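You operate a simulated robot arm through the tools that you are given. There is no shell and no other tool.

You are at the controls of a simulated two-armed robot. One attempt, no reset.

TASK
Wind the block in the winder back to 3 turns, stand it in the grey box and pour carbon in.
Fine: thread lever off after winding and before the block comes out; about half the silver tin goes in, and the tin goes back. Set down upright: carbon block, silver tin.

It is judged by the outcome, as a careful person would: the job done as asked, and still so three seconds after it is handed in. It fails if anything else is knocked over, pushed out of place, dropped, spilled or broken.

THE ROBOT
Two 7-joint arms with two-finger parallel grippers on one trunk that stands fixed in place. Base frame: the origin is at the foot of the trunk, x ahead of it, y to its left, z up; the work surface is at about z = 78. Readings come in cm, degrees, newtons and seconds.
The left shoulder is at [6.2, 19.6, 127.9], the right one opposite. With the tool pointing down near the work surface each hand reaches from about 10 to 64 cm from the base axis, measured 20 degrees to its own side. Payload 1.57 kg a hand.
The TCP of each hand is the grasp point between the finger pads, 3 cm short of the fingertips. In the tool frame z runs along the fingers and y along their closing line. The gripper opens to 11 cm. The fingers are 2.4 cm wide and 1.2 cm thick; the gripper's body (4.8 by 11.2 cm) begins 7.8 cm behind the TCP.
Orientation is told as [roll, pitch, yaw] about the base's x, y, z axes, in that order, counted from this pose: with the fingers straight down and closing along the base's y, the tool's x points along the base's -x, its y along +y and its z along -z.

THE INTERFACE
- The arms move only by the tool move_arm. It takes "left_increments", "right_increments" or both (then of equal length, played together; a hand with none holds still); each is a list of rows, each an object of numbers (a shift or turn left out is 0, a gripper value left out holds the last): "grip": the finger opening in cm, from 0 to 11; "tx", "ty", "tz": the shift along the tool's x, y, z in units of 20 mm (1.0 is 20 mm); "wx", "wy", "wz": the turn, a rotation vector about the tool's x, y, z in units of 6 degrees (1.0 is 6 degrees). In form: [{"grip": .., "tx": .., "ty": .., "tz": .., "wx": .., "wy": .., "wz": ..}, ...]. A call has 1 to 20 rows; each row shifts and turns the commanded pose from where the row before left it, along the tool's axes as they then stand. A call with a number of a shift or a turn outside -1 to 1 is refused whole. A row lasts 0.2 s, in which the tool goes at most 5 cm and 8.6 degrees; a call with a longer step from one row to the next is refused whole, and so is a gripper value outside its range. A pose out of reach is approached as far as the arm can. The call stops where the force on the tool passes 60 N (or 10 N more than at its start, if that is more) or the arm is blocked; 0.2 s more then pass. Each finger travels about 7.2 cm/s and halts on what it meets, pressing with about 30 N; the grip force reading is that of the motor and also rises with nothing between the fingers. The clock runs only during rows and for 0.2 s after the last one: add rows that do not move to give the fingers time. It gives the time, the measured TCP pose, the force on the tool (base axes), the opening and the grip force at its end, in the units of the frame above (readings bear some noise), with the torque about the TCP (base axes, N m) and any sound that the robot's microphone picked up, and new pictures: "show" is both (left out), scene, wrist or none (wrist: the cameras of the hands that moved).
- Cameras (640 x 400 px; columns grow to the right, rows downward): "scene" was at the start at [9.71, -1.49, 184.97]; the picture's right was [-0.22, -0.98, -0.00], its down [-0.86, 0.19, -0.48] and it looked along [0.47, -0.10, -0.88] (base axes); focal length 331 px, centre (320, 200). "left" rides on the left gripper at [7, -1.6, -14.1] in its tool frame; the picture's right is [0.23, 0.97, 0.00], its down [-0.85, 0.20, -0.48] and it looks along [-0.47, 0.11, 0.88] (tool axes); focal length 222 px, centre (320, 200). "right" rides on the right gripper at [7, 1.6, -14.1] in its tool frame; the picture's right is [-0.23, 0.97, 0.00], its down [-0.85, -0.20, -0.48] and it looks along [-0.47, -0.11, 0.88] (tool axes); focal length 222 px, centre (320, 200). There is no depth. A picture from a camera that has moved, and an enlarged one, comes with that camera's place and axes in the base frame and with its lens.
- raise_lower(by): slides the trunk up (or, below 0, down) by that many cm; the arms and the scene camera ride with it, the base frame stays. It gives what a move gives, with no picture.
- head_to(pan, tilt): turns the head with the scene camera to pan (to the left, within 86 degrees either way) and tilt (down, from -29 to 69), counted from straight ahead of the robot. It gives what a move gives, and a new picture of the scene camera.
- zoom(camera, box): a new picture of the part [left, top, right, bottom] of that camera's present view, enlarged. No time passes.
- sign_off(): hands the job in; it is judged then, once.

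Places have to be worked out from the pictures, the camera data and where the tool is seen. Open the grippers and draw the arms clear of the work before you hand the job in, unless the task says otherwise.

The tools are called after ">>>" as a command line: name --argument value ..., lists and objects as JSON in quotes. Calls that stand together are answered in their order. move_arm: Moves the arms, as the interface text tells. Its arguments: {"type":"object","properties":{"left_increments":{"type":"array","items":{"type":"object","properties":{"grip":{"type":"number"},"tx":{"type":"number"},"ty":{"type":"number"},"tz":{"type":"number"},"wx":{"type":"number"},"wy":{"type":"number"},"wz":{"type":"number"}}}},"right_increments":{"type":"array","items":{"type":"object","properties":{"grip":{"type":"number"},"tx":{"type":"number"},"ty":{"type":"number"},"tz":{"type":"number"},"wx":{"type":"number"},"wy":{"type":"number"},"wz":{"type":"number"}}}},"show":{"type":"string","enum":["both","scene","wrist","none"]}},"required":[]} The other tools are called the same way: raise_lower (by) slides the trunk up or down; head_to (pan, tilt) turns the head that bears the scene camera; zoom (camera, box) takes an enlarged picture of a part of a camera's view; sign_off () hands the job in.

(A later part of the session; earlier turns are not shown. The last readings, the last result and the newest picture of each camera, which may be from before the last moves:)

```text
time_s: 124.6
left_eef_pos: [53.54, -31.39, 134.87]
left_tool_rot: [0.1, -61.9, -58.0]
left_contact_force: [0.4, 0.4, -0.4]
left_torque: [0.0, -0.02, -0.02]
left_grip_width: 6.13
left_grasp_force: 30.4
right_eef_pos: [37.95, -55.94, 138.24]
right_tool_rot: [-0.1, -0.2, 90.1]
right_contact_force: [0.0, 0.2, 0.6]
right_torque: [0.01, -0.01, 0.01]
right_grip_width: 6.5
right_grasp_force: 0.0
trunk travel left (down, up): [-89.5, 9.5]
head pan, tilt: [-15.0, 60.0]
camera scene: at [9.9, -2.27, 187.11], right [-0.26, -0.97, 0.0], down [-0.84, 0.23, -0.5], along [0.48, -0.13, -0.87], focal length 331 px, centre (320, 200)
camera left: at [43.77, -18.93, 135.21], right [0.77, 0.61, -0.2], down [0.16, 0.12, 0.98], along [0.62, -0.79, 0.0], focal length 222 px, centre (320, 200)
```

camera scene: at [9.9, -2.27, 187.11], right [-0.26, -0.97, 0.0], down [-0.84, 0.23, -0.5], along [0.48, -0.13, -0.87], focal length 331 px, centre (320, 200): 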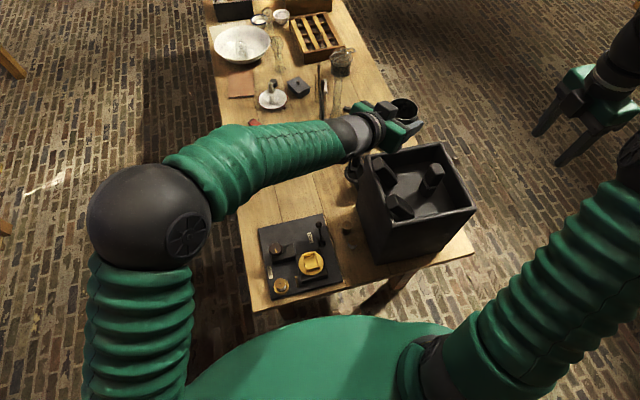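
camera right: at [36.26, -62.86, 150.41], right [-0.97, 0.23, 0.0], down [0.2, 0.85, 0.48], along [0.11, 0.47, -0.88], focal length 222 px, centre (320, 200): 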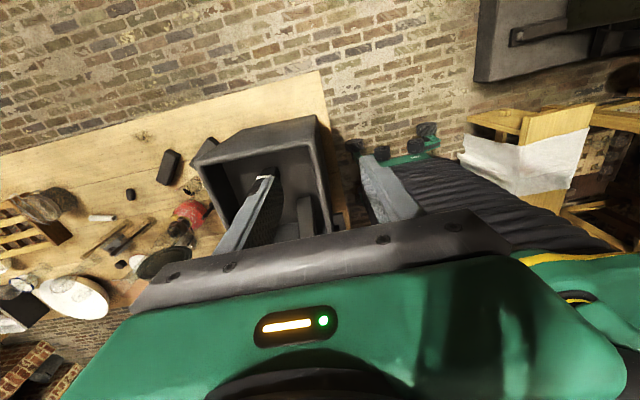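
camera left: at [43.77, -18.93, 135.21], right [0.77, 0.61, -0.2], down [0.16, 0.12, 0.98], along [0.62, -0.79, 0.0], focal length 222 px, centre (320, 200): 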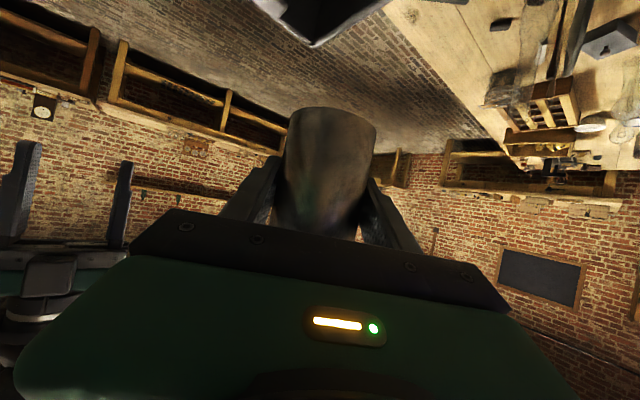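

Tracking is accurate. I go to above the pour spot (53, -40.5) and descend to z≈122.

>>> move_arm --left_increments '[{"tx": -0.44, "ty": -0.66, "tz": 0.82}, {"tx": -0.44, "ty": -0.66, "tz": 0.82}, {"tx": -0.44, "ty": -0.66, "tz": 0.82}, {"tx": -0.44, "ty": -0.66, "tz": 0.82}, {"tx": 0.815, "tz": 0.432}, {"tx": 0.815, "tz": 0.432}, {"tx": 0.815, "tz": 0.432}, {"tx": 0.815, "tz": 0.432}, {"tx": 0.815, "tz": 0.432}, {"tx": 0.815, "tz": 0.432}, {"tx": 0.815, "tz": 0.432}, {}]'

>>> zoom --camera "scene" --box '[350, 90, 500, 240]'

>>> zoom --camera "right" --box '[150, 50, 400, 250]'

```text
time_s: 126.0
left_eef_pos: [60.98, -33.31, 143.34]
left_tool_rot: [6.6, -70.5, -55.9]
left_contact_force: [-1.1, -0.9, -1.4]
left_torque: [-0.02, -0.01, 0.04]
left_grip_width: 6.09
left_grasp_force: 30.4
right_eef_pos: [37.72, -55.68, 138.63]
right_tool_rot: [-0.1, 0.1, 90.0]
right_contact_force: [-0.2, 0.6, -0.3]
right_torque: [0.01, -0.01, 0.04]
right_grip_width: 6.5
right_grasp_force: 0.0
trunk travel left (down, up): [-89.5, 9.5]
head pan, tilt: [-15.0, 60.0]
stopped in row 6 (left hand): the arm was blocked; the commanded pose is now the measured one
camera scene: at [9.92, -2.14, 187.28], right [-0.26, -0.97, 0.0], down [-0.84, 0.23, -0.5], along [0.48, -0.13, -0.87], focal length 331 px, centre (320, 200)
camera left: at [49.71, -22.43, 141.41], right [0.7, 0.69, -0.18], down [0.02, 0.23, 0.97], along [0.72, -0.68, 0.15], focal length 222 px, centre (320, 200)
```

scene: 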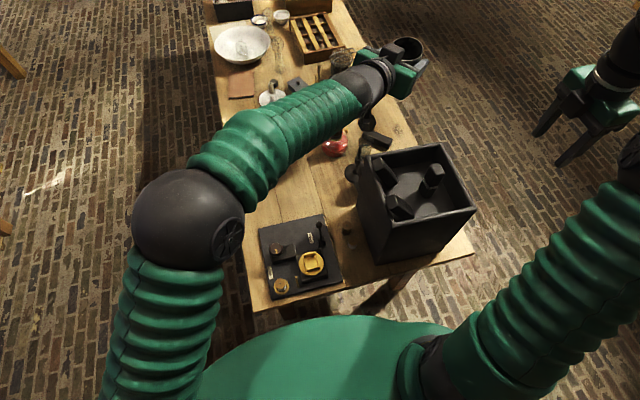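
left: 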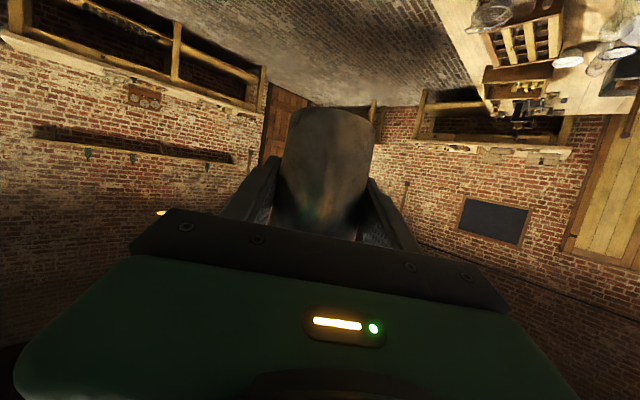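

```text
2.67 times, centred on (425, 165) of scene
camera zoom: at [9.92, -2.14, 187.28], right [-0.26, -0.97, 0.0], down [-0.84, 0.23, -0.5], along [0.48, -0.13, -0.87], focal length 884 px, centre (40, 293)
```

zoom: 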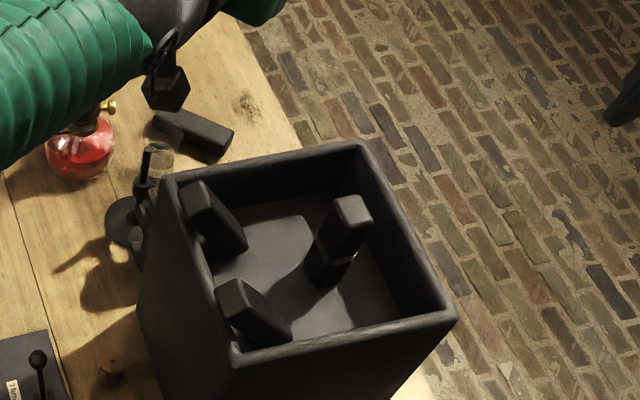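

```text
2.00 times, centred on (275, 150) of right
camera zoom: at [36.25, -62.62, 152.71], right [-0.97, 0.23, 0.0], down [0.2, 0.86, 0.48], along [0.11, 0.47, -0.88], focal length 444 px, centre (410, 300)
```

zoom: 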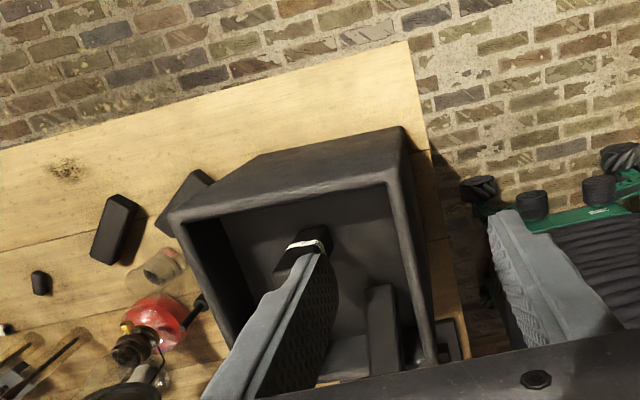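

The left arm hit its reach limit there and got stopped with the tin tilted only ~9° (nothing spilled). I back off to a nearer spot and restore the upright orientation.

>>> move_arm --left_increments '[{"tx": 0.6, "ty": -0.74, "tz": -0.3}, {"tx": 0.8, "ty": -0.74, "tz": -0.2}, {"tx": 0.99, "ty": -0.74, "tz": -0.1}, {"tx": 0.99, "ty": -0.74, "tz": -0.1}, {"tx": 0.99, "ty": -0.74}, {}]' --show "scene"

```text
time_s: 126.9
left_eef_pos: [63.53, -25.6, 139.54]
left_tool_rot: [6.7, -71.0, -47.2]
left_contact_force: [0.4, 0.6, -1.6]
left_torque: [0.01, -0.02, -0.01]
left_grip_width: 6.09
left_grasp_force: 30.2
right_eef_pos: [37.54, -55.28, 138.47]
right_tool_rot: [-0.1, 0.2, 90.1]
right_contact_force: [0.7, -0.1, -0.2]
right_torque: [-0.04, -0.01, 0.01]
right_grip_width: 6.49
right_grasp_force: 0.0
trunk travel left (down, up): [-89.5, 9.5]
head pan, tilt: [-15.0, 60.0]
stopped in row 4 (left hand): the arm was blocked; the commanded pose is now the measured one
camera scene: at [9.89, -2.04, 186.93], right [-0.26, -0.97, 0.0], down [-0.84, 0.23, -0.5], along [0.48, -0.13, -0.87], focal length 331 px, centre (320, 200)
```

scene: 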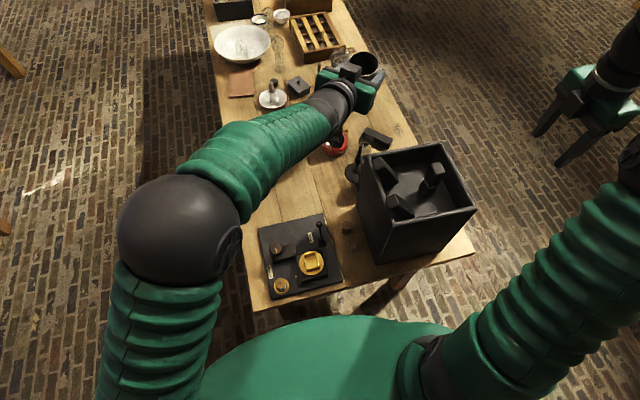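

The arm is at some joint limit in that direction; I retreat back toward +y/-x, the way it came.

>>> move_arm --left_increments '[{"tx": 0.2, "tz": -0.5}, {"tx": 0.3, "tz": -0.74}, {"tx": 0.48, "ty": -0.085, "tz": -0.74}, {"tx": 0.48, "ty": -0.085, "tz": -0.74}, {"tx": 0.48, "ty": -0.085, "tz": -0.74}, {"tx": 0.48, "ty": -0.085, "tz": -0.74}, {}]' --show "scene"

```text
time_s: 128.5
left_eef_pos: [55.39, -20.32, 137.23]
left_tool_rot: [6.3, -70.7, -47.5]
left_contact_force: [0.2, 0.1, -2.2]
left_torque: [-0.01, 0.01, 0.02]
left_grip_width: 6.09
left_grasp_force: 30.1
right_eef_pos: [37.71, -55.37, 138.57]
right_tool_rot: [-0.1, 0.2, 90.0]
right_contact_force: [-0.6, -0.2, 0.8]
right_torque: [0.01, 0.03, 0.02]
right_grip_width: 6.5
right_grasp_force: 0.0
trunk travel left (down, up): [-89.5, 9.5]
head pan, tilt: [-15.0, 60.0]
camera scene: at [9.84, -2.07, 187.11], right [-0.26, -0.97, 0.0], down [-0.84, 0.23, -0.5], along [0.48, -0.13, -0.87], focal length 331 px, centre (320, 200)
```

scene: 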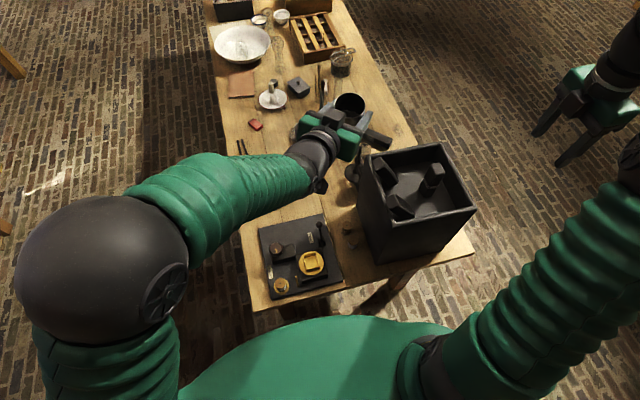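

Back in a good region. I restore the tin to upright with azimuth ≈ -42°, then raise the trunk 8 cm so the arm works level with its shoulder.

>>> move_arm --left_increments '[{"wx": 0.55}, {"wx": 0.5}, {"wy": 0.75}, {"wy": 0.7}, {"wx": -0.4, "wz": -0.21}, {"wx": -0.41, "wz": -0.22}, {}]' --show "none"

>>> raise_lower --by 8

>>> move_arm --left_increments '[{"tx": 0.83, "tz": 0.44}, {"tx": 0.83, "tz": 0.44}, {"tx": 0.83, "tz": 0.44}, {"tx": 0.83, "tz": 0.44}, {"tx": 0.83, "tz": 0.44}, {"tx": 0.83, "tz": 0.44}, {"tx": 0.83, "tz": 0.44}, {"tx": 0.83, "tz": 0.44}, {}]' --show "scene"

```text
time_s: 130.1
left_eef_pos: [55.44, -20.51, 137.45]
left_tool_rot: [0.1, -61.8, -41.9]
left_contact_force: [-0.1, -0.1, -1.3]
left_torque: [0.04, 0.02, -0.04]
left_grip_width: 6.11
left_grasp_force: 29.8
right_eef_pos: [37.65, -55.38, 138.49]
right_tool_rot: [-0.1, 0.0, 90.0]
right_contact_force: [0.5, 0.2, 0.0]
right_torque: [0.0, 0.02, -0.01]
right_grip_width: 6.51
right_grasp_force: 0.0
trunk travel left (down, up): [-89.5, 9.5]
head pan, tilt: [-15.0, 60.0]
```

```text
time_s: 131.2
left_eef_pos: [55.6, -20.4, 145.24]
left_tool_rot: [0.1, -61.9, -41.8]
left_contact_force: [0.1, 0.7, -0.9]
left_torque: [0.01, 0.0, 0.05]
left_grip_width: 6.13
left_grasp_force: 30.0
right_eef_pos: [37.6, -55.48, 146.48]
right_tool_rot: [-0.2, 0.2, 90.0]
right_contact_force: [-0.4, -0.3, -0.4]
right_torque: [0.01, -0.03, 0.01]
right_grip_width: 6.51
right_grasp_force: 0.1
trunk travel left (down, up): [-97.5, 1.5]
head pan, tilt: [-15.0, 60.0]
```

```text
time_s: 133.2
left_eef_pos: [55.65, -20.52, 130.57]
left_tool_rot: [0.1, -62.1, -41.8]
left_contact_force: [0.4, 1.0, -1.6]
left_torque: [0.05, -0.01, 0.0]
left_grip_width: 6.13
left_grasp_force: 29.7
right_eef_pos: [37.6, -55.5, 146.46]
right_tool_rot: [0.0, 0.0, 90.1]
right_contact_force: [-0.6, -0.4, 0.1]
right_torque: [0.02, 0.0, 0.02]
right_grip_width: 6.5
right_grasp_force: 0.2
trunk travel left (down, up): [-97.5, 1.5]
head pan, tilt: [-15.0, 60.0]
camera scene: at [9.91, -2.18, 195.11], right [-0.26, -0.97, 0.0], down [-0.84, 0.23, -0.5], along [0.48, -0.13, -0.87], focal length 331 px, centre (320, 200)
```

scene: 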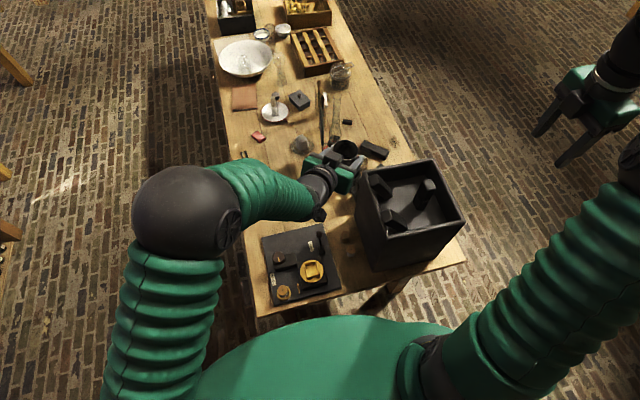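

Tin is upright at (55.6, -20.5, 130.6), arm comfortably bent. I advance toward the box in two checked halves.

>>> move_arm --left_increments '[{"tx": -0.255, "ty": -0.83, "tz": 0.48}, {"tx": -0.255, "ty": -0.83, "tz": 0.48}, {"tx": -0.255, "ty": -0.83, "tz": 0.48}, {"tx": -0.255, "ty": -0.83, "tz": 0.48}, {"tx": -0.255, "ty": -0.83, "tz": 0.48}, {}]' --show "none"

>>> move_arm --left_increments '[{"tx": -0.255, "ty": -0.83, "tz": 0.48}, {"tx": -0.255, "ty": -0.83, "tz": 0.48}, {}]' --show "scene"

```text
time_s: 134.8
left_eef_pos: [56.11, -28.48, 131.98]
left_tool_rot: [0.0, -63.6, -39.7]
left_contact_force: [-0.5, -0.6, -0.9]
left_torque: [-0.01, -0.03, 0.02]
left_grip_width: 6.11
left_grasp_force: 30.5
right_eef_pos: [37.32, -55.07, 146.72]
right_tool_rot: [-0.2, 0.3, 90.0]
right_contact_force: [0.3, 0.1, -0.3]
right_torque: [0.02, 0.03, 0.01]
right_grip_width: 6.51
right_grasp_force: 0.2
trunk travel left (down, up): [-97.5, 1.5]
head pan, tilt: [-15.0, 60.0]
stopped in row 6 (left hand): the arm was blocked; the commanded pose is now the measured one
```

```text
time_s: 135.8
left_eef_pos: [60.61, -27.74, 135.84]
left_tool_rot: [-0.7, -66.3, -33.5]
left_contact_force: [-1.1, 0.1, -0.6]
left_torque: [-0.04, -0.02, 0.0]
left_grip_width: 6.1
left_grasp_force: 29.9
right_eef_pos: [37.28, -54.75, 147.18]
right_tool_rot: [-0.2, 0.4, 90.1]
right_contact_force: [0.5, 0.6, -0.4]
right_torque: [0.01, -0.03, 0.02]
right_grip_width: 6.51
right_grasp_force: 0.1
trunk travel left (down, up): [-97.5, 1.5]
head pan, tilt: [-15.0, 60.0]
stopped in row 3 (left hand): the arm was blocked; the commanded pose is now the measured one
camera scene: at [9.82, -2.18, 195.33], right [-0.26, -0.97, 0.0], down [-0.84, 0.23, -0.5], along [0.48, -0.13, -0.87], focal length 331 px, centre (320, 200)
```

scene: 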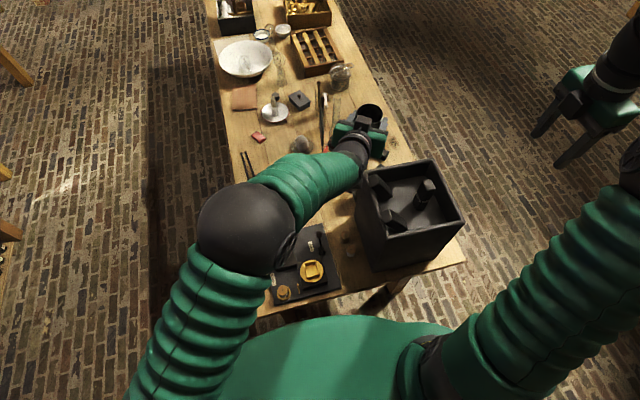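

The left arm has a joint limit toward the right, so pouring must be done by the right arm. I bring the tin back the way it came to return it to its spot, and will then pick it with the right hand.

>>> move_arm --left_increments '[{"tx": 0.12, "ty": 0.32, "tz": -0.42}, {"tx": 0.23, "ty": 0.63, "tz": -0.84}, {"tx": 0.23, "ty": 0.63, "tz": -0.84}, {"tx": 0.23, "ty": 0.63, "tz": -0.84}, {"tx": 0.23, "ty": 0.63, "tz": -0.84}, {"tx": 0.23, "ty": 0.63, "tz": -0.84}, {"tx": 0.23, "ty": 0.63, "tz": -0.84}, {"tx": 0.23, "ty": 0.63, "tz": -0.84}, {"tx": 0.23, "ty": 0.63, "tz": -0.84}, {}]' --show "scene"

```text
time_s: 138.1
left_eef_pos: [54.53, -10.43, 136.61]
left_tool_rot: [-0.3, -65.3, -34.1]
left_contact_force: [-0.7, -0.2, -0.4]
left_torque: [0.01, -0.06, 0.02]
left_grip_width: 6.11
left_grasp_force: 30.4
right_eef_pos: [37.26, -54.89, 146.85]
right_tool_rot: [-0.2, 0.4, 90.0]
right_contact_force: [0.6, 0.2, 0.2]
right_torque: [-0.01, 0.0, -0.01]
right_grip_width: 6.51
right_grasp_force: 0.0
trunk travel left (down, up): [-97.5, 1.5]
head pan, tilt: [-15.0, 60.0]
camera scene: at [9.85, -1.96, 195.12], right [-0.26, -0.97, 0.0], down [-0.84, 0.22, -0.5], along [0.48, -0.13, -0.87], focal length 331 px, centre (320, 200)
```

scene: 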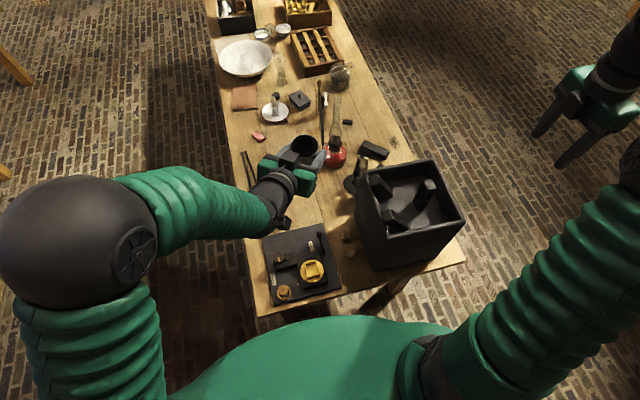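

I restore the exact pick orientation, lower the trunk 20 cm, and travel to above the tin's original spot.

>>> move_arm --left_increments '[{"wy": 0.55}, {"wx": -0.687, "wz": -0.365}, {"wx": -0.687, "wz": -0.365}, {"wx": -0.687, "wz": -0.365}, {}]' --show "none"

>>> raise_lower --by -20

>>> move_arm --left_increments '[{"tx": 0.3, "ty": 0.44, "tz": 0.39}, {"tx": 0.6, "ty": 0.888, "tz": 0.783}, {"tx": 0.6, "ty": 0.888, "tz": 0.783}, {"tx": 0.6, "ty": 0.888, "tz": 0.783}, {"tx": 0.6, "ty": 0.888, "tz": 0.783}, {"tx": 0.6, "ty": 0.888, "tz": 0.783}, {"tx": 0.6, "ty": 0.888, "tz": 0.783}, {"tx": 0.6, "ty": 0.888, "tz": 0.783}, {"tx": 0.6, "ty": 0.888, "tz": 0.783}, {"tx": 0.6, "ty": 0.888, "tz": 0.783}, {"tx": 0.6, "ty": 0.888, "tz": 0.783}, {"tx": 0.6, "ty": 0.888, "tz": 0.783}, {"tx": 0.3, "ty": 0.44, "tz": 0.39}, {}]' --show "scene"

```text
time_s: 139.2
left_eef_pos: [54.46, -10.6, 136.71]
left_tool_rot: [-0.2, -61.9, -20.2]
left_contact_force: [0.8, 0.5, -1.1]
left_torque: [0.03, 0.0, 0.0]
left_grip_width: 6.1
left_grasp_force: 30.1
right_eef_pos: [37.3, -54.8, 146.7]
right_tool_rot: [-0.2, 0.3, 90.0]
right_contact_force: [0.3, -0.4, -0.6]
right_torque: [0.0, -0.02, -0.03]
right_grip_width: 6.49
right_grasp_force: 0.1
trunk travel left (down, up): [-97.5, 1.5]
head pan, tilt: [-15.0, 60.0]
```

```text
time_s: 141.4
left_eef_pos: [55.16, -10.16, 119.51]
left_tool_rot: [-1.9, -64.1, -17.8]
left_contact_force: [0.1, -0.5, -1.5]
left_torque: [0.04, 0.0, 0.01]
left_grip_width: 6.1
left_grasp_force: 30.1
right_eef_pos: [37.32, -54.83, 127.32]
right_tool_rot: [-0.1, 0.4, 90.0]
right_contact_force: [0.2, 0.2, 0.0]
right_torque: [0.02, 0.0, 0.0]
right_grip_width: 6.52
right_grasp_force: 0.0
trunk travel left (down, up): [-77.5, 21.5]
head pan, tilt: [-15.0, 60.0]
```

```text
time_s: 144.4
left_eef_pos: [70.97, 5.63, 94.94]
left_tool_rot: [-0.2, -62.0, -20.2]
left_contact_force: [-0.7, -0.3, -1.3]
left_torque: [0.01, -0.02, 0.0]
left_grip_width: 6.1
left_grasp_force: 30.2
right_eef_pos: [37.36, -54.8, 126.86]
right_tool_rot: [-0.3, 0.4, 90.0]
right_contact_force: [-0.2, -0.7, -0.1]
right_torque: [0.01, 0.01, -0.01]
right_grip_width: 6.52
right_grasp_force: 0.1
trunk travel left (down, up): [-77.5, 21.5]
head pan, tilt: [-15.0, 60.0]
camera scene: at [9.9, -1.94, 175.11], right [-0.26, -0.97, 0.0], down [-0.84, 0.22, -0.5], along [0.48, -0.13, -0.87], focal length 331 px, centre (320, 200)
```

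scene: 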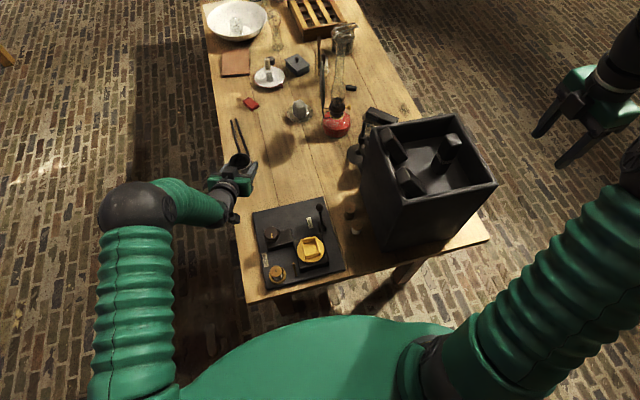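

Above the original spot. I lower to just above the table, correcting 6 mm in y.

>>> move_arm --left_increments '[{"tx": 0.85, "tz": 0.42, "ty": 0.15}, {"tx": 0.85, "tz": 0.44, "ty": 0.14}, {"tx": 0.85, "tz": 0.45}, {"tx": 0.85, "tz": 0.45}, {"tx": 0.85, "tz": 0.45}, {"tx": 0.7, "tz": 0.37}, {"tx": 0.1, "tz": 0.05}, {"tx": 0.1, "tz": 0.05}, {}]' --show "none"

>>> zoom --camera "scene" --box '[200, 150, 290, 220]'

```text
time_s: 146.4
left_eef_pos: [71.22, 6.6, 83.38]
left_tool_rot: [-0.2, -61.9, -20.2]
left_contact_force: [-0.7, 0.3, -1.5]
left_torque: [-0.04, 0.02, -0.04]
left_grip_width: 6.1
left_grasp_force: 29.6
right_eef_pos: [37.32, -54.89, 126.82]
right_tool_rot: [-0.1, 0.3, 90.0]
right_contact_force: [0.1, -0.4, -0.4]
right_torque: [-0.02, 0.01, -0.01]
right_grip_width: 6.5
right_grasp_force: 0.0
trunk travel left (down, up): [-77.5, 21.5]
head pan, tilt: [-15.0, 60.0]
```

```text
5.71 times, centred on (245, 185) of scene
camera zoom: at [9.95, -1.93, 175.11], right [-0.26, -0.97, 0.0], down [-0.84, 0.22, -0.5], along [0.48, -0.13, -0.87], focal length 1894 px, centre (749, 286)
```

zoom: 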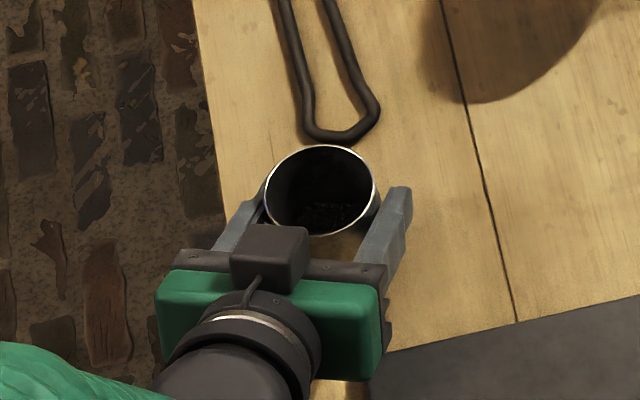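

About 3 mm above the table. I lower in tiny steps to contact.

>>> move_arm --left_increments '[{"tx": 0.05, "tz": 0.0, "ty": -0.14}, {"tx": 0.07, "tz": 0.04}, {"tx": 0.07, "tz": 0.04}, {}]' --show "none"

>>> move_arm --left_increments '[{"tx": 0.07, "tz": 0.04}, {}]' --show "none"

```text
time_s: 147.4
left_eef_pos: [71.1, 6.09, 82.95]
left_tool_rot: [-0.1, -62.0, -20.2]
left_contact_force: [0.2, -0.7, 0.9]
left_torque: [0.03, -0.03, -0.01]
left_grip_width: 6.12
left_grasp_force: 30.1
right_eef_pos: [37.28, -54.69, 126.88]
right_tool_rot: [-0.3, 0.4, 90.0]
right_contact_force: [-1.0, 0.6, 0.0]
right_torque: [-0.05, -0.01, -0.02]
right_grip_width: 6.46
right_grasp_force: 0.0
trunk travel left (down, up): [-77.5, 21.5]
head pan, tilt: [-15.0, 60.0]
```

```text
time_s: 148.0
left_eef_pos: [71.1, 6.09, 82.95]
left_tool_rot: [-0.1, -62.1, -20.1]
left_contact_force: [2.3, 0.7, 6.5]
left_torque: [0.14, 0.01, -0.05]
left_grip_width: 6.09
left_grasp_force: 30.5
right_eef_pos: [37.26, -54.84, 126.9]
right_tool_rot: [-0.2, 0.5, 90.0]
right_contact_force: [-0.9, 0.8, -0.7]
right_torque: [-0.03, 0.07, 0.03]
right_grip_width: 6.51
right_grasp_force: 0.1
trunk travel left (down, up): [-77.5, 21.5]
head pan, tilt: [-15.0, 60.0]
```

Tin is standing at its original spot. I release, back out along the tool axis, then raise and clear the left arm to the left.

>>> move_arm --left_increments '[{"grip": 6.6}, {"grip": 9}, {}, {}, {"tz": -0.5}, {"tz": -0.9}, {"tz": -0.9}, {"tz": -0.9}, {"tz": -0.9}, {"tz": -0.9}, {"tz": -0.9}, {"tz": -0.9}, {"tx": -0.88, "tz": -0.47, "ty": 0.5}, {"tx": -0.88, "tz": -0.47, "ty": 0.5}, {"tx": -0.88, "tz": -0.47, "ty": 0.8}, {"tx": -0.88, "tz": -0.47, "ty": 0.9}, {"tx": -0.88, "tz": -0.47, "ty": 1}, {"tx": -0.88, "tz": -0.47, "ty": 1}, {"ty": 1}, {}]'

>>> zoom --camera "scene" --box '[215, 155, 285, 215]'

```text
time_s: 152.2
left_eef_pos: [63.67, 21.03, 101.5]
left_tool_rot: [-0.3, -61.9, -20.1]
left_contact_force: [-0.3, -0.1, 0.4]
left_torque: [-0.04, 0.0, -0.02]
left_grip_width: 8.98
left_grasp_force: 0.0
right_eef_pos: [37.32, -54.78, 126.83]
right_tool_rot: [-0.2, 0.3, 90.0]
right_contact_force: [0.3, 0.1, 0.1]
right_torque: [-0.01, -0.01, 0.01]
right_grip_width: 6.49
right_grasp_force: 0.1
trunk travel left (down, up): [-77.5, 21.5]
head pan, tilt: [-15.0, 60.0]
camera scene: at [9.9, -1.78, 175.11], right [-0.26, -0.97, 0.0], down [-0.84, 0.22, -0.5], along [0.48, -0.13, -0.87], focal length 331 px, centre (320, 200)
camera left: at [48.28, 25.02, 101.9], right [0.24, 0.95, -0.2], down [0.05, 0.2, 0.98], along [0.97, -0.24, 0.0], focal length 222 px, centre (320, 200)
```

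scene: 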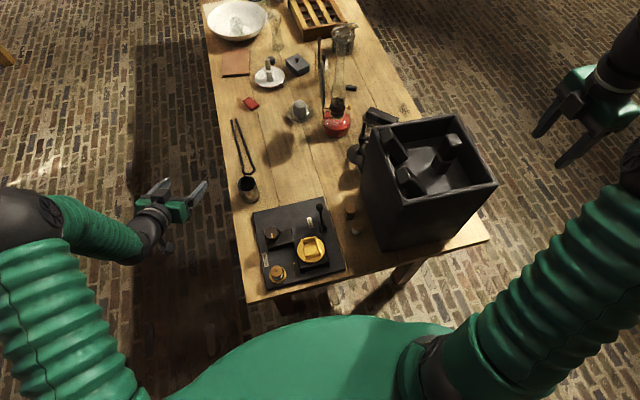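
left: 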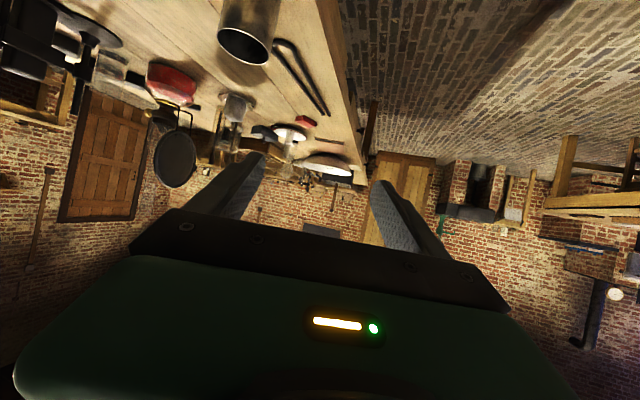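

```text
6.67 times, centred on (250, 185) of scene
camera zoom: at [9.9, -1.78, 175.11], right [-0.26, -0.97, 0.0], down [-0.84, 0.22, -0.5], along [0.48, -0.13, -0.87], focal length 2210 px, centre (787, 300)
```

zoom: 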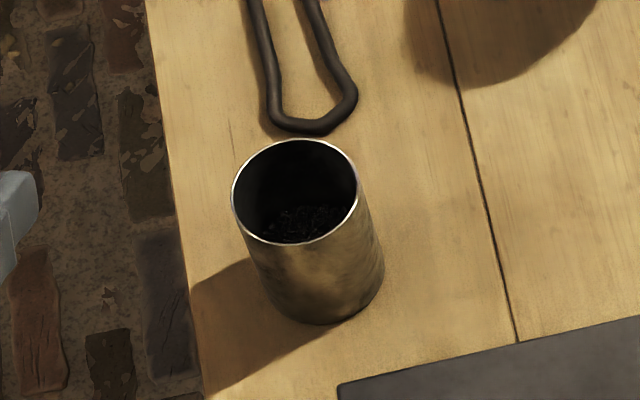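

The tin is back upright at its spot. I raise/clear the left arm further, and bring the right hand across (above the box) toward (47, -20).

>>> move_arm --left_increments '[{"tx": -0.88, "tz": -0.47, "ty": 0.7}, {"tx": -0.88, "tz": -0.47, "ty": 0.7}, {"tx": -0.88, "tz": -0.47, "ty": 0.7}, {"tx": -0.88, "tz": -0.47, "ty": 0.7}, {"tx": -0.88, "tz": -0.47, "ty": 0.7}, {"tx": -0.88, "tz": -0.47, "ty": 0.7}, {"tx": -0.88, "tz": -0.47}, {"tx": 0.4, "tz": -0.8}, {"tx": 0.4, "tz": -0.8}, {"tx": 0.4, "tz": -0.8}, {"tx": 0.4, "tz": -0.8}, {"tx": 0.4, "tz": -0.8}, {}, {}, {}, {}, {}, {}, {}, {}]' --right_increments '[{"tx": -0.97, "ty": -0.28, "grip": 9}, {"tx": -0.97, "ty": -0.28}, {"tx": -0.97, "ty": -0.28}, {"tx": -0.97, "ty": -0.28}, {"tx": -0.97, "ty": -0.28}, {"tx": -0.97, "ty": -0.28}, {"tx": -0.97, "ty": -0.28}, {"tx": -0.97, "ty": -0.28}, {"tx": -0.97, "ty": -0.28}, {"tx": -0.97, "ty": -0.28}, {"tx": -0.97, "ty": -0.28}, {"tx": -0.97, "ty": -0.28}, {"tx": -0.97, "ty": -0.28}, {"tx": -0.97, "ty": -0.28}, {"tx": -0.97, "ty": -0.28}, {"tx": -0.97, "ty": -0.28}, {"tx": -0.97, "ty": -0.28}, {"tx": -0.97, "ty": -0.28}, {}, {}]' --show "scene"

>>> move_arm --right_increments '[{"wz": 1}, {"wz": 1}, {"wz": 1}, {"wz": 1}, {"wz": 1}, {"wz": 1}, {"wz": 1}, {"wz": 1}, {"wz": 1}, {"wz": 1}, {"wy": -1}, {"wy": -1}, {"wy": -1}, {"wy": -1}, {"wy": -1}, {"wy": -1}, {"wy": -1}, {}]'

```text
time_s: 156.4
left_eef_pos: [58.3, 32.2, 115.25]
left_tool_rot: [-0.4, -61.9, -20.1]
left_contact_force: [0.3, 0.8, -0.5]
left_torque: [-0.03, -0.01, 0.03]
left_grip_width: 9.0
left_grasp_force: 0.1
right_eef_pos: [47.55, -19.71, 126.74]
right_tool_rot: [-0.2, 0.4, 90.1]
right_contact_force: [-0.5, -0.3, 0.4]
right_torque: [-0.01, 0.01, -0.03]
right_grip_width: 9.02
right_grasp_force: 0.1
trunk travel left (down, up): [-77.5, 21.5]
head pan, tilt: [-15.0, 60.0]
camera scene: at [9.85, -1.58, 175.12], right [-0.26, -0.97, 0.0], down [-0.84, 0.22, -0.5], along [0.48, -0.13, -0.87], focal length 331 px, centre (320, 200)
```

scene: 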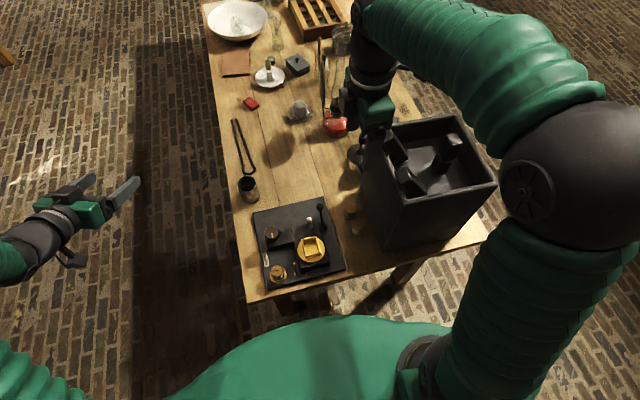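

```text
time_s: 160.2
left_eef_pos: [58.4, 32.29, 115.46]
left_tool_rot: [-0.3, -62.0, -20.0]
left_contact_force: [0.9, 1.0, 0.2]
left_torque: [0.01, 0.01, -0.01]
left_grip_width: 8.98
left_grasp_force: 0.0
right_eef_pos: [47.4, -19.68, 126.67]
right_tool_rot: [-0.7, -42.0, 30.6]
right_contact_force: [0.3, -0.9, -0.1]
right_torque: [0.01, 0.05, 0.0]
right_grip_width: 8.99
right_grasp_force: 0.1
trunk travel left (down, up): [-77.5, 21.5]
head pan, tilt: [-15.0, 60.0]
camera scene: at [9.78, -1.58, 175.12], right [-0.26, -0.97, 0.0], down [-0.84, 0.22, -0.5], along [0.48, -0.13, -0.87], focal length 331 px, centre (320, 200)
camera right: at [34.04, -25.59, 132.57], right [-0.34, 0.93, 0.14], down [0.37, -0.01, 0.93], along [0.86, 0.37, -0.34], focal length 222 px, centre (320, 200)
```

scene: 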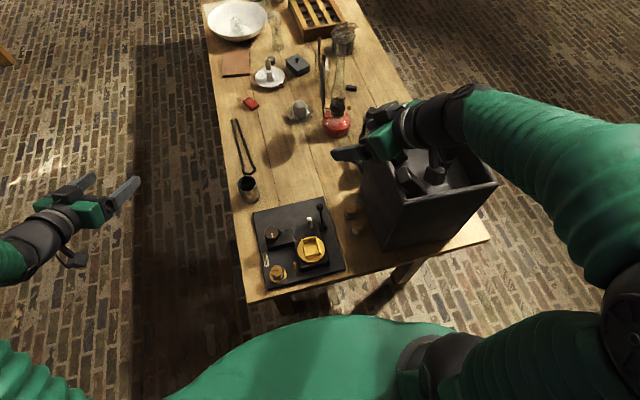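
right: 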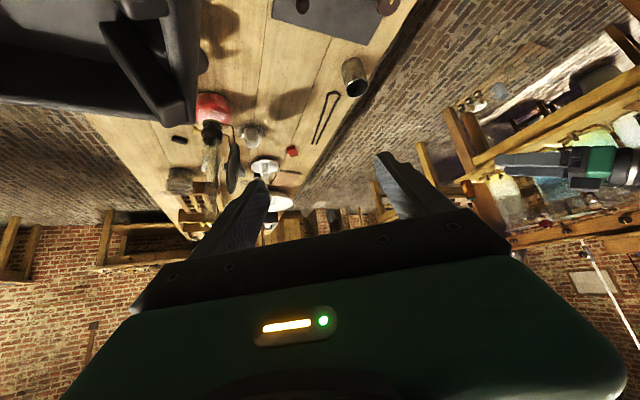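

Right hand is tilted 42° with azimuth 30°. I advance it toward a waypoint above the winder's far side.

>>> move_arm --right_increments '[{"tx": -0.067, "ty": 0.284, "tz": 0.957}, {"tx": -0.067, "ty": 0.284, "tz": 0.957}, {"tx": -0.067, "ty": 0.284, "tz": 0.957}, {"tx": -0.067, "ty": 0.284, "tz": 0.957}, {"tx": -0.067, "ty": 0.284, "tz": 0.957}, {"tx": -0.067, "ty": 0.284, "tz": 0.957}, {"tx": -0.067, "ty": 0.284, "tz": 0.957}, {"tx": -0.067, "ty": 0.284, "tz": 0.957}, {"tx": -0.067, "ty": 0.284, "tz": 0.957}, {"tx": -0.067, "ty": 0.284, "tz": 0.957}, {"tx": -0.067, "ty": 0.284, "tz": 0.957}, {"tx": -0.067, "ty": 0.284, "tz": 0.957}, {"tx": -0.067, "ty": 0.284, "tz": 0.957}, {"tx": -0.067, "ty": 0.284, "tz": 0.957}, {}]'

```text
time_s: 163.4
left_eef_pos: [58.29, 32.28, 115.27]
left_tool_rot: [-0.4, -62.0, -20.0]
left_contact_force: [-0.1, -0.3, 0.0]
left_torque: [-0.07, -0.03, 0.0]
left_grip_width: 9.0
left_grasp_force: 0.0
right_eef_pos: [60.28, -3.12, 107.99]
right_tool_rot: [-0.6, -42.0, 30.5]
right_contact_force: [-0.6, -0.6, -0.2]
right_torque: [0.0, -0.01, 0.0]
right_grip_width: 9.01
right_grasp_force: 0.1
trunk travel left (down, up): [-77.5, 21.5]
head pan, tilt: [-15.0, 60.0]
camera scene: at [9.88, -1.42, 175.12], right [-0.26, -0.97, 0.0], down [-0.84, 0.22, -0.5], along [0.48, -0.13, -0.87], focal length 331 px, centre (320, 200)
camera right: at [46.83, -9.09, 113.78], right [-0.34, 0.93, 0.14], down [0.37, -0.01, 0.93], along [0.86, 0.37, -0.34], focal length 222 px, centre (320, 200)
```

scene: 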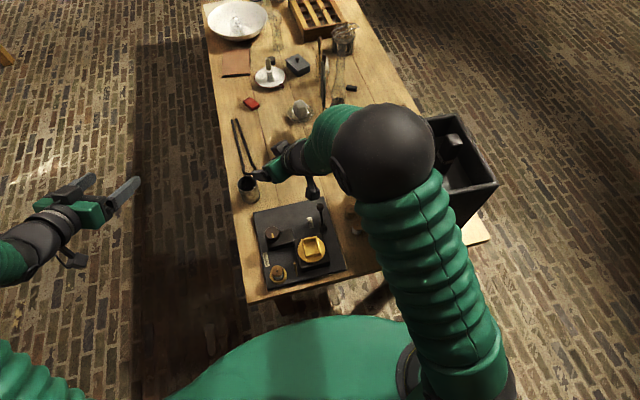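
right: 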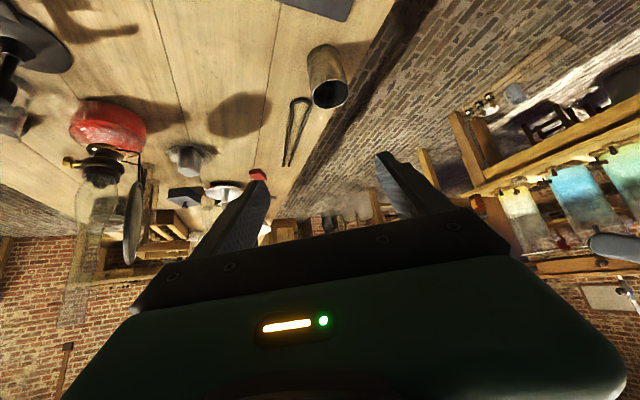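

Elbow is high and clear of the box. I lower the trunk 6 cm for reach and move to the pre-grasp 12 cm back from the tin.

>>> raise_lower --by -6

>>> move_arm --right_increments '[{"tx": 0.18, "ty": 0.21, "tz": 0.937}, {"tx": 0.18, "ty": 0.21, "tz": 0.937}, {"tx": 0.18, "ty": 0.21, "tz": 0.937}, {"tx": 0.18, "ty": 0.21, "tz": 0.937}, {"tx": 0.18, "ty": 0.21, "tz": 0.937}, {"tx": 0.18, "ty": 0.21, "tz": 0.937}, {}]'

>>> zoom --camera "scene" --box '[200, 140, 380, 300]'

>>> zoom --camera "right" --box '[230, 60, 410, 200]'

```text
time_s: 164.4
left_eef_pos: [58.38, 32.3, 109.35]
left_tool_rot: [-0.4, -62.0, -19.9]
left_contact_force: [0.4, -0.9, -0.7]
left_torque: [0.0, -0.01, 0.01]
left_grip_width: 9.01
left_grasp_force: 0.1
right_eef_pos: [60.3, -3.33, 102.05]
right_tool_rot: [-0.7, -42.0, 30.5]
right_contact_force: [0.2, 0.1, 0.1]
right_torque: [-0.01, -0.01, 0.02]
right_grip_width: 8.99
right_grasp_force: 0.0
trunk travel left (down, up): [-71.5, 27.5]
head pan, tilt: [-15.0, 60.0]
```

```text
time_s: 166.2
left_eef_pos: [58.11, 32.23, 109.3]
left_tool_rot: [-0.4, -62.0, -20.2]
left_contact_force: [-1.3, -0.2, 0.1]
left_torque: [0.05, 0.0, 0.04]
left_grip_width: 9.01
left_grasp_force: 0.1
right_eef_pos: [66.41, -3.47, 93.56]
right_tool_rot: [-0.4, -43.7, 24.5]
right_contact_force: [-0.6, 0.3, -1.5]
right_torque: [-0.01, 0.01, -0.04]
right_grip_width: 9.02
right_grasp_force: 0.1
trunk travel left (down, up): [-71.5, 27.5]
head pan, tilt: [-15.0, 60.0]
stopped in row 7 (right hand): the arm was blocked; the commanded pose is now the measured one
camera scene: at [9.89, -1.46, 168.9], right [-0.26, -0.97, 0.0], down [-0.84, 0.22, -0.5], along [0.48, -0.13, -0.87], focal length 331 px, centre (320, 200)
camera right: at [52.42, -8.17, 99.02], right [-0.25, 0.96, 0.15], down [0.34, -0.06, 0.94], along [0.9, 0.29, -0.31], focal length 222 px, centre (320, 200)
```

scene: 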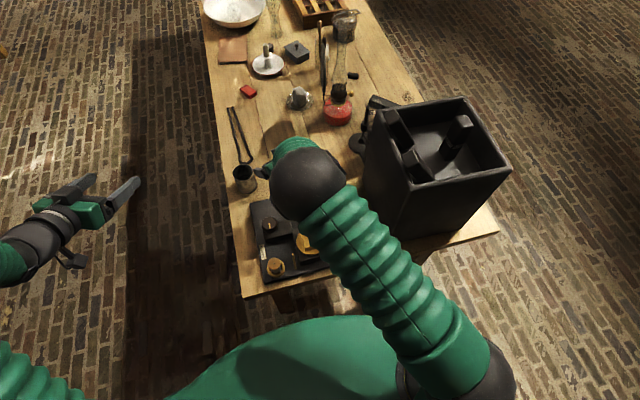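
right: 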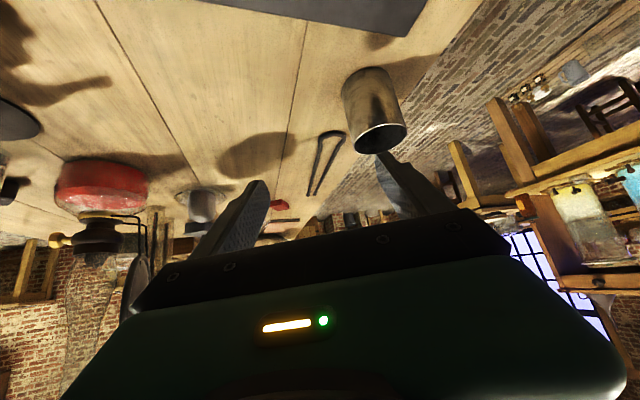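

```text
2.50 times, centred on (290, 220) of scene
camera zoom: at [9.89, -1.46, 168.9], right [-0.26, -0.97, 0.0], down [-0.84, 0.22, -0.5], along [0.48, -0.13, -0.87], focal length 829 px, centre (395, 150)
```

zoom: 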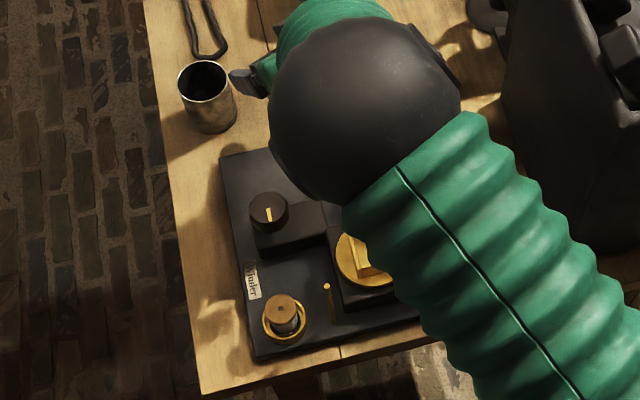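

```text
2.86 times, centred on (320, 130) of right
camera zoom: at [52.42, -8.17, 99.02], right [-0.25, 0.96, 0.15], down [0.34, -0.06, 0.94], along [0.9, 0.29, -0.31], focal length 635 px, centre (320, 400)
```

zoom: 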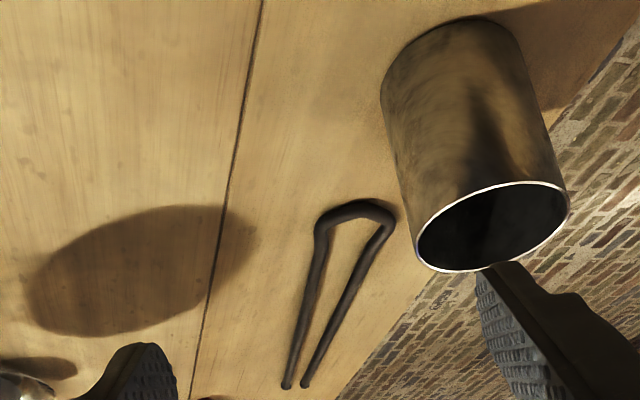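

The right arm is hampered by its elbow-up configuration (from the earlier yaw-90 pose). I retreat it, return it to a neutral orientation to restore the elbow-out posture, then try again mirrored to what worked on the left.

>>> move_arm --right_increments '[{"tz": -0.6}, {"tz": -1}, {"tz": -1}, {"tz": -1}, {"tz": -1}, {"tz": -1}, {}]' --show "none"

>>> move_arm --right_increments '[{"tz": -0.95, "tx": -0.03, "ty": -0.334}, {"tz": -0.95, "tx": -0.03, "ty": -0.334}, {"tz": -0.95, "tx": -0.03, "ty": -0.334}, {"tz": -0.95, "tx": -0.03, "ty": -0.334}, {"tz": -0.95, "tx": -0.03, "ty": -0.334}, {"tz": -0.95, "tx": -0.03, "ty": -0.334}, {"tz": -0.95, "tx": -0.03, "ty": -0.334}, {"tz": -0.95, "tx": -0.03, "ty": -0.334}, {"tz": -0.95, "tx": -0.03, "ty": -0.334}, {"tz": -0.95, "tx": -0.03, "ty": -0.334}, {"tz": -0.95, "tx": -0.03, "ty": -0.334}, {"tz": -0.95, "tx": -0.03, "ty": -0.334}, {"tz": -0.95, "tx": -0.03, "ty": -0.334}, {"tz": -0.95, "tx": -0.03, "ty": -0.334}, {"tz": -0.95, "tx": -0.03, "ty": -0.334}, {"tz": -0.95, "tx": -0.03, "ty": -0.334}, {}]' --show "scene"

```text
time_s: 167.5
left_eef_pos: [57.92, 32.22, 109.92]
left_tool_rot: [-0.1, -62.3, -20.2]
left_contact_force: [0.4, -0.2, -0.4]
left_torque: [0.02, -0.01, -0.01]
left_grip_width: 9.02
left_grasp_force: 0.1
right_eef_pos: [61.43, -14.77, 99.89]
right_tool_rot: [-1.3, -42.6, 16.6]
right_contact_force: [0.5, -0.2, 0.3]
right_torque: [-0.05, 0.02, 0.04]
right_grip_width: 8.99
right_grasp_force: 0.1
trunk travel left (down, up): [-71.5, 27.5]
head pan, tilt: [-15.0, 60.0]
stopped in row 6 (right hand): the arm was blocked; the commanded pose is now the measured one
```

```text
time_s: 171.1
left_eef_pos: [58.11, 32.25, 109.52]
left_tool_rot: [-0.2, -62.1, -20.2]
left_contact_force: [-0.6, -0.1, -0.1]
left_torque: [-0.02, 0.02, 0.02]
left_grip_width: 8.98
left_grasp_force: 0.1
right_eef_pos: [45.35, -29.92, 122.97]
right_tool_rot: [-1.1, -42.7, 16.9]
right_contact_force: [-0.5, -0.8, 0.1]
right_torque: [0.0, -0.05, 0.01]
right_grip_width: 9.02
right_grasp_force: 0.0
trunk travel left (down, up): [-71.5, 27.5]
head pan, tilt: [-15.0, 60.0]
camera scene: at [9.78, -1.62, 169.12], right [-0.26, -0.97, 0.0], down [-0.84, 0.22, -0.5], along [0.48, -0.13, -0.87], focal length 331 px, centre (320, 200)
```

scene: 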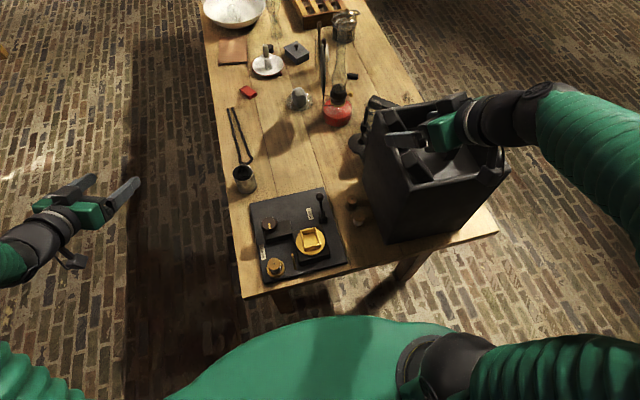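

The right elbow is back out to the right. First a quick check of the box contents, then I re-approach with moves in +y first.

>>> move_arm --right_increments '[{"tx": -0.72, "ty": 0.92, "tz": 0.66}, {"tx": -0.72, "ty": 0.92, "tz": 0.66}, {"tx": -0.72, "ty": 0.92, "tz": 0.66}, {"tx": -0.72, "ty": 0.92, "tz": 0.66}, {"tx": -0.72, "ty": 0.92, "tz": 0.66}, {"tx": -0.72, "ty": 0.92, "tz": 0.66}, {}]' --show "scene"

>>> zoom --camera "scene" --box '[350, 80, 520, 240]'

```text
time_s: 172.7
left_eef_pos: [57.87, 32.23, 109.52]
left_tool_rot: [-0.2, -62.2, -20.1]
left_contact_force: [0.0, 0.3, -0.4]
left_torque: [0.04, 0.02, -0.03]
left_grip_width: 9.02
left_grasp_force: 0.1
right_eef_pos: [53.3, -15.67, 122.78]
right_tool_rot: [-1.2, -42.7, 17.0]
right_contact_force: [0.5, -0.4, 0.5]
right_torque: [-0.04, 0.04, -0.02]
right_grip_width: 8.99
right_grasp_force: 0.0
trunk travel left (down, up): [-71.5, 27.5]
head pan, tilt: [-15.0, 60.0]
camera scene: at [9.77, -1.52, 169.12], right [-0.26, -0.97, 0.0], down [-0.84, 0.22, -0.5], along [0.48, -0.13, -0.87], focal length 331 px, centre (320, 200)
```

scene: 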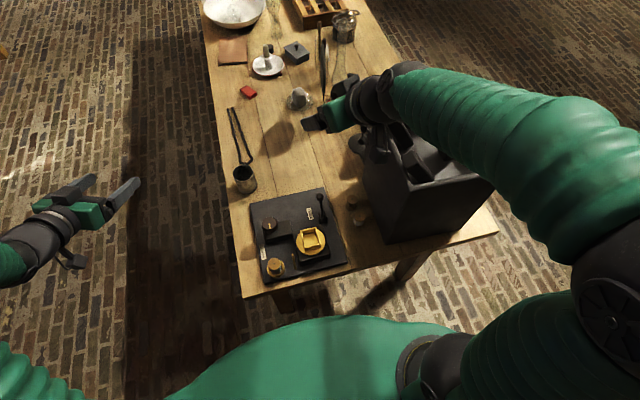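

```text
2.50 times, centred on (435, 160) of scene
camera zoom: at [9.77, -1.52, 169.12], right [-0.26, -0.97, 0.0], down [-0.84, 0.22, -0.5], along [0.48, -0.13, -0.87], focal length 829 px, centre (32, 300)
```

zoom: 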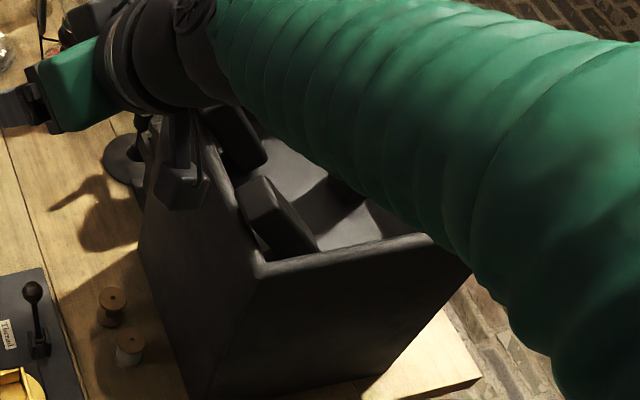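

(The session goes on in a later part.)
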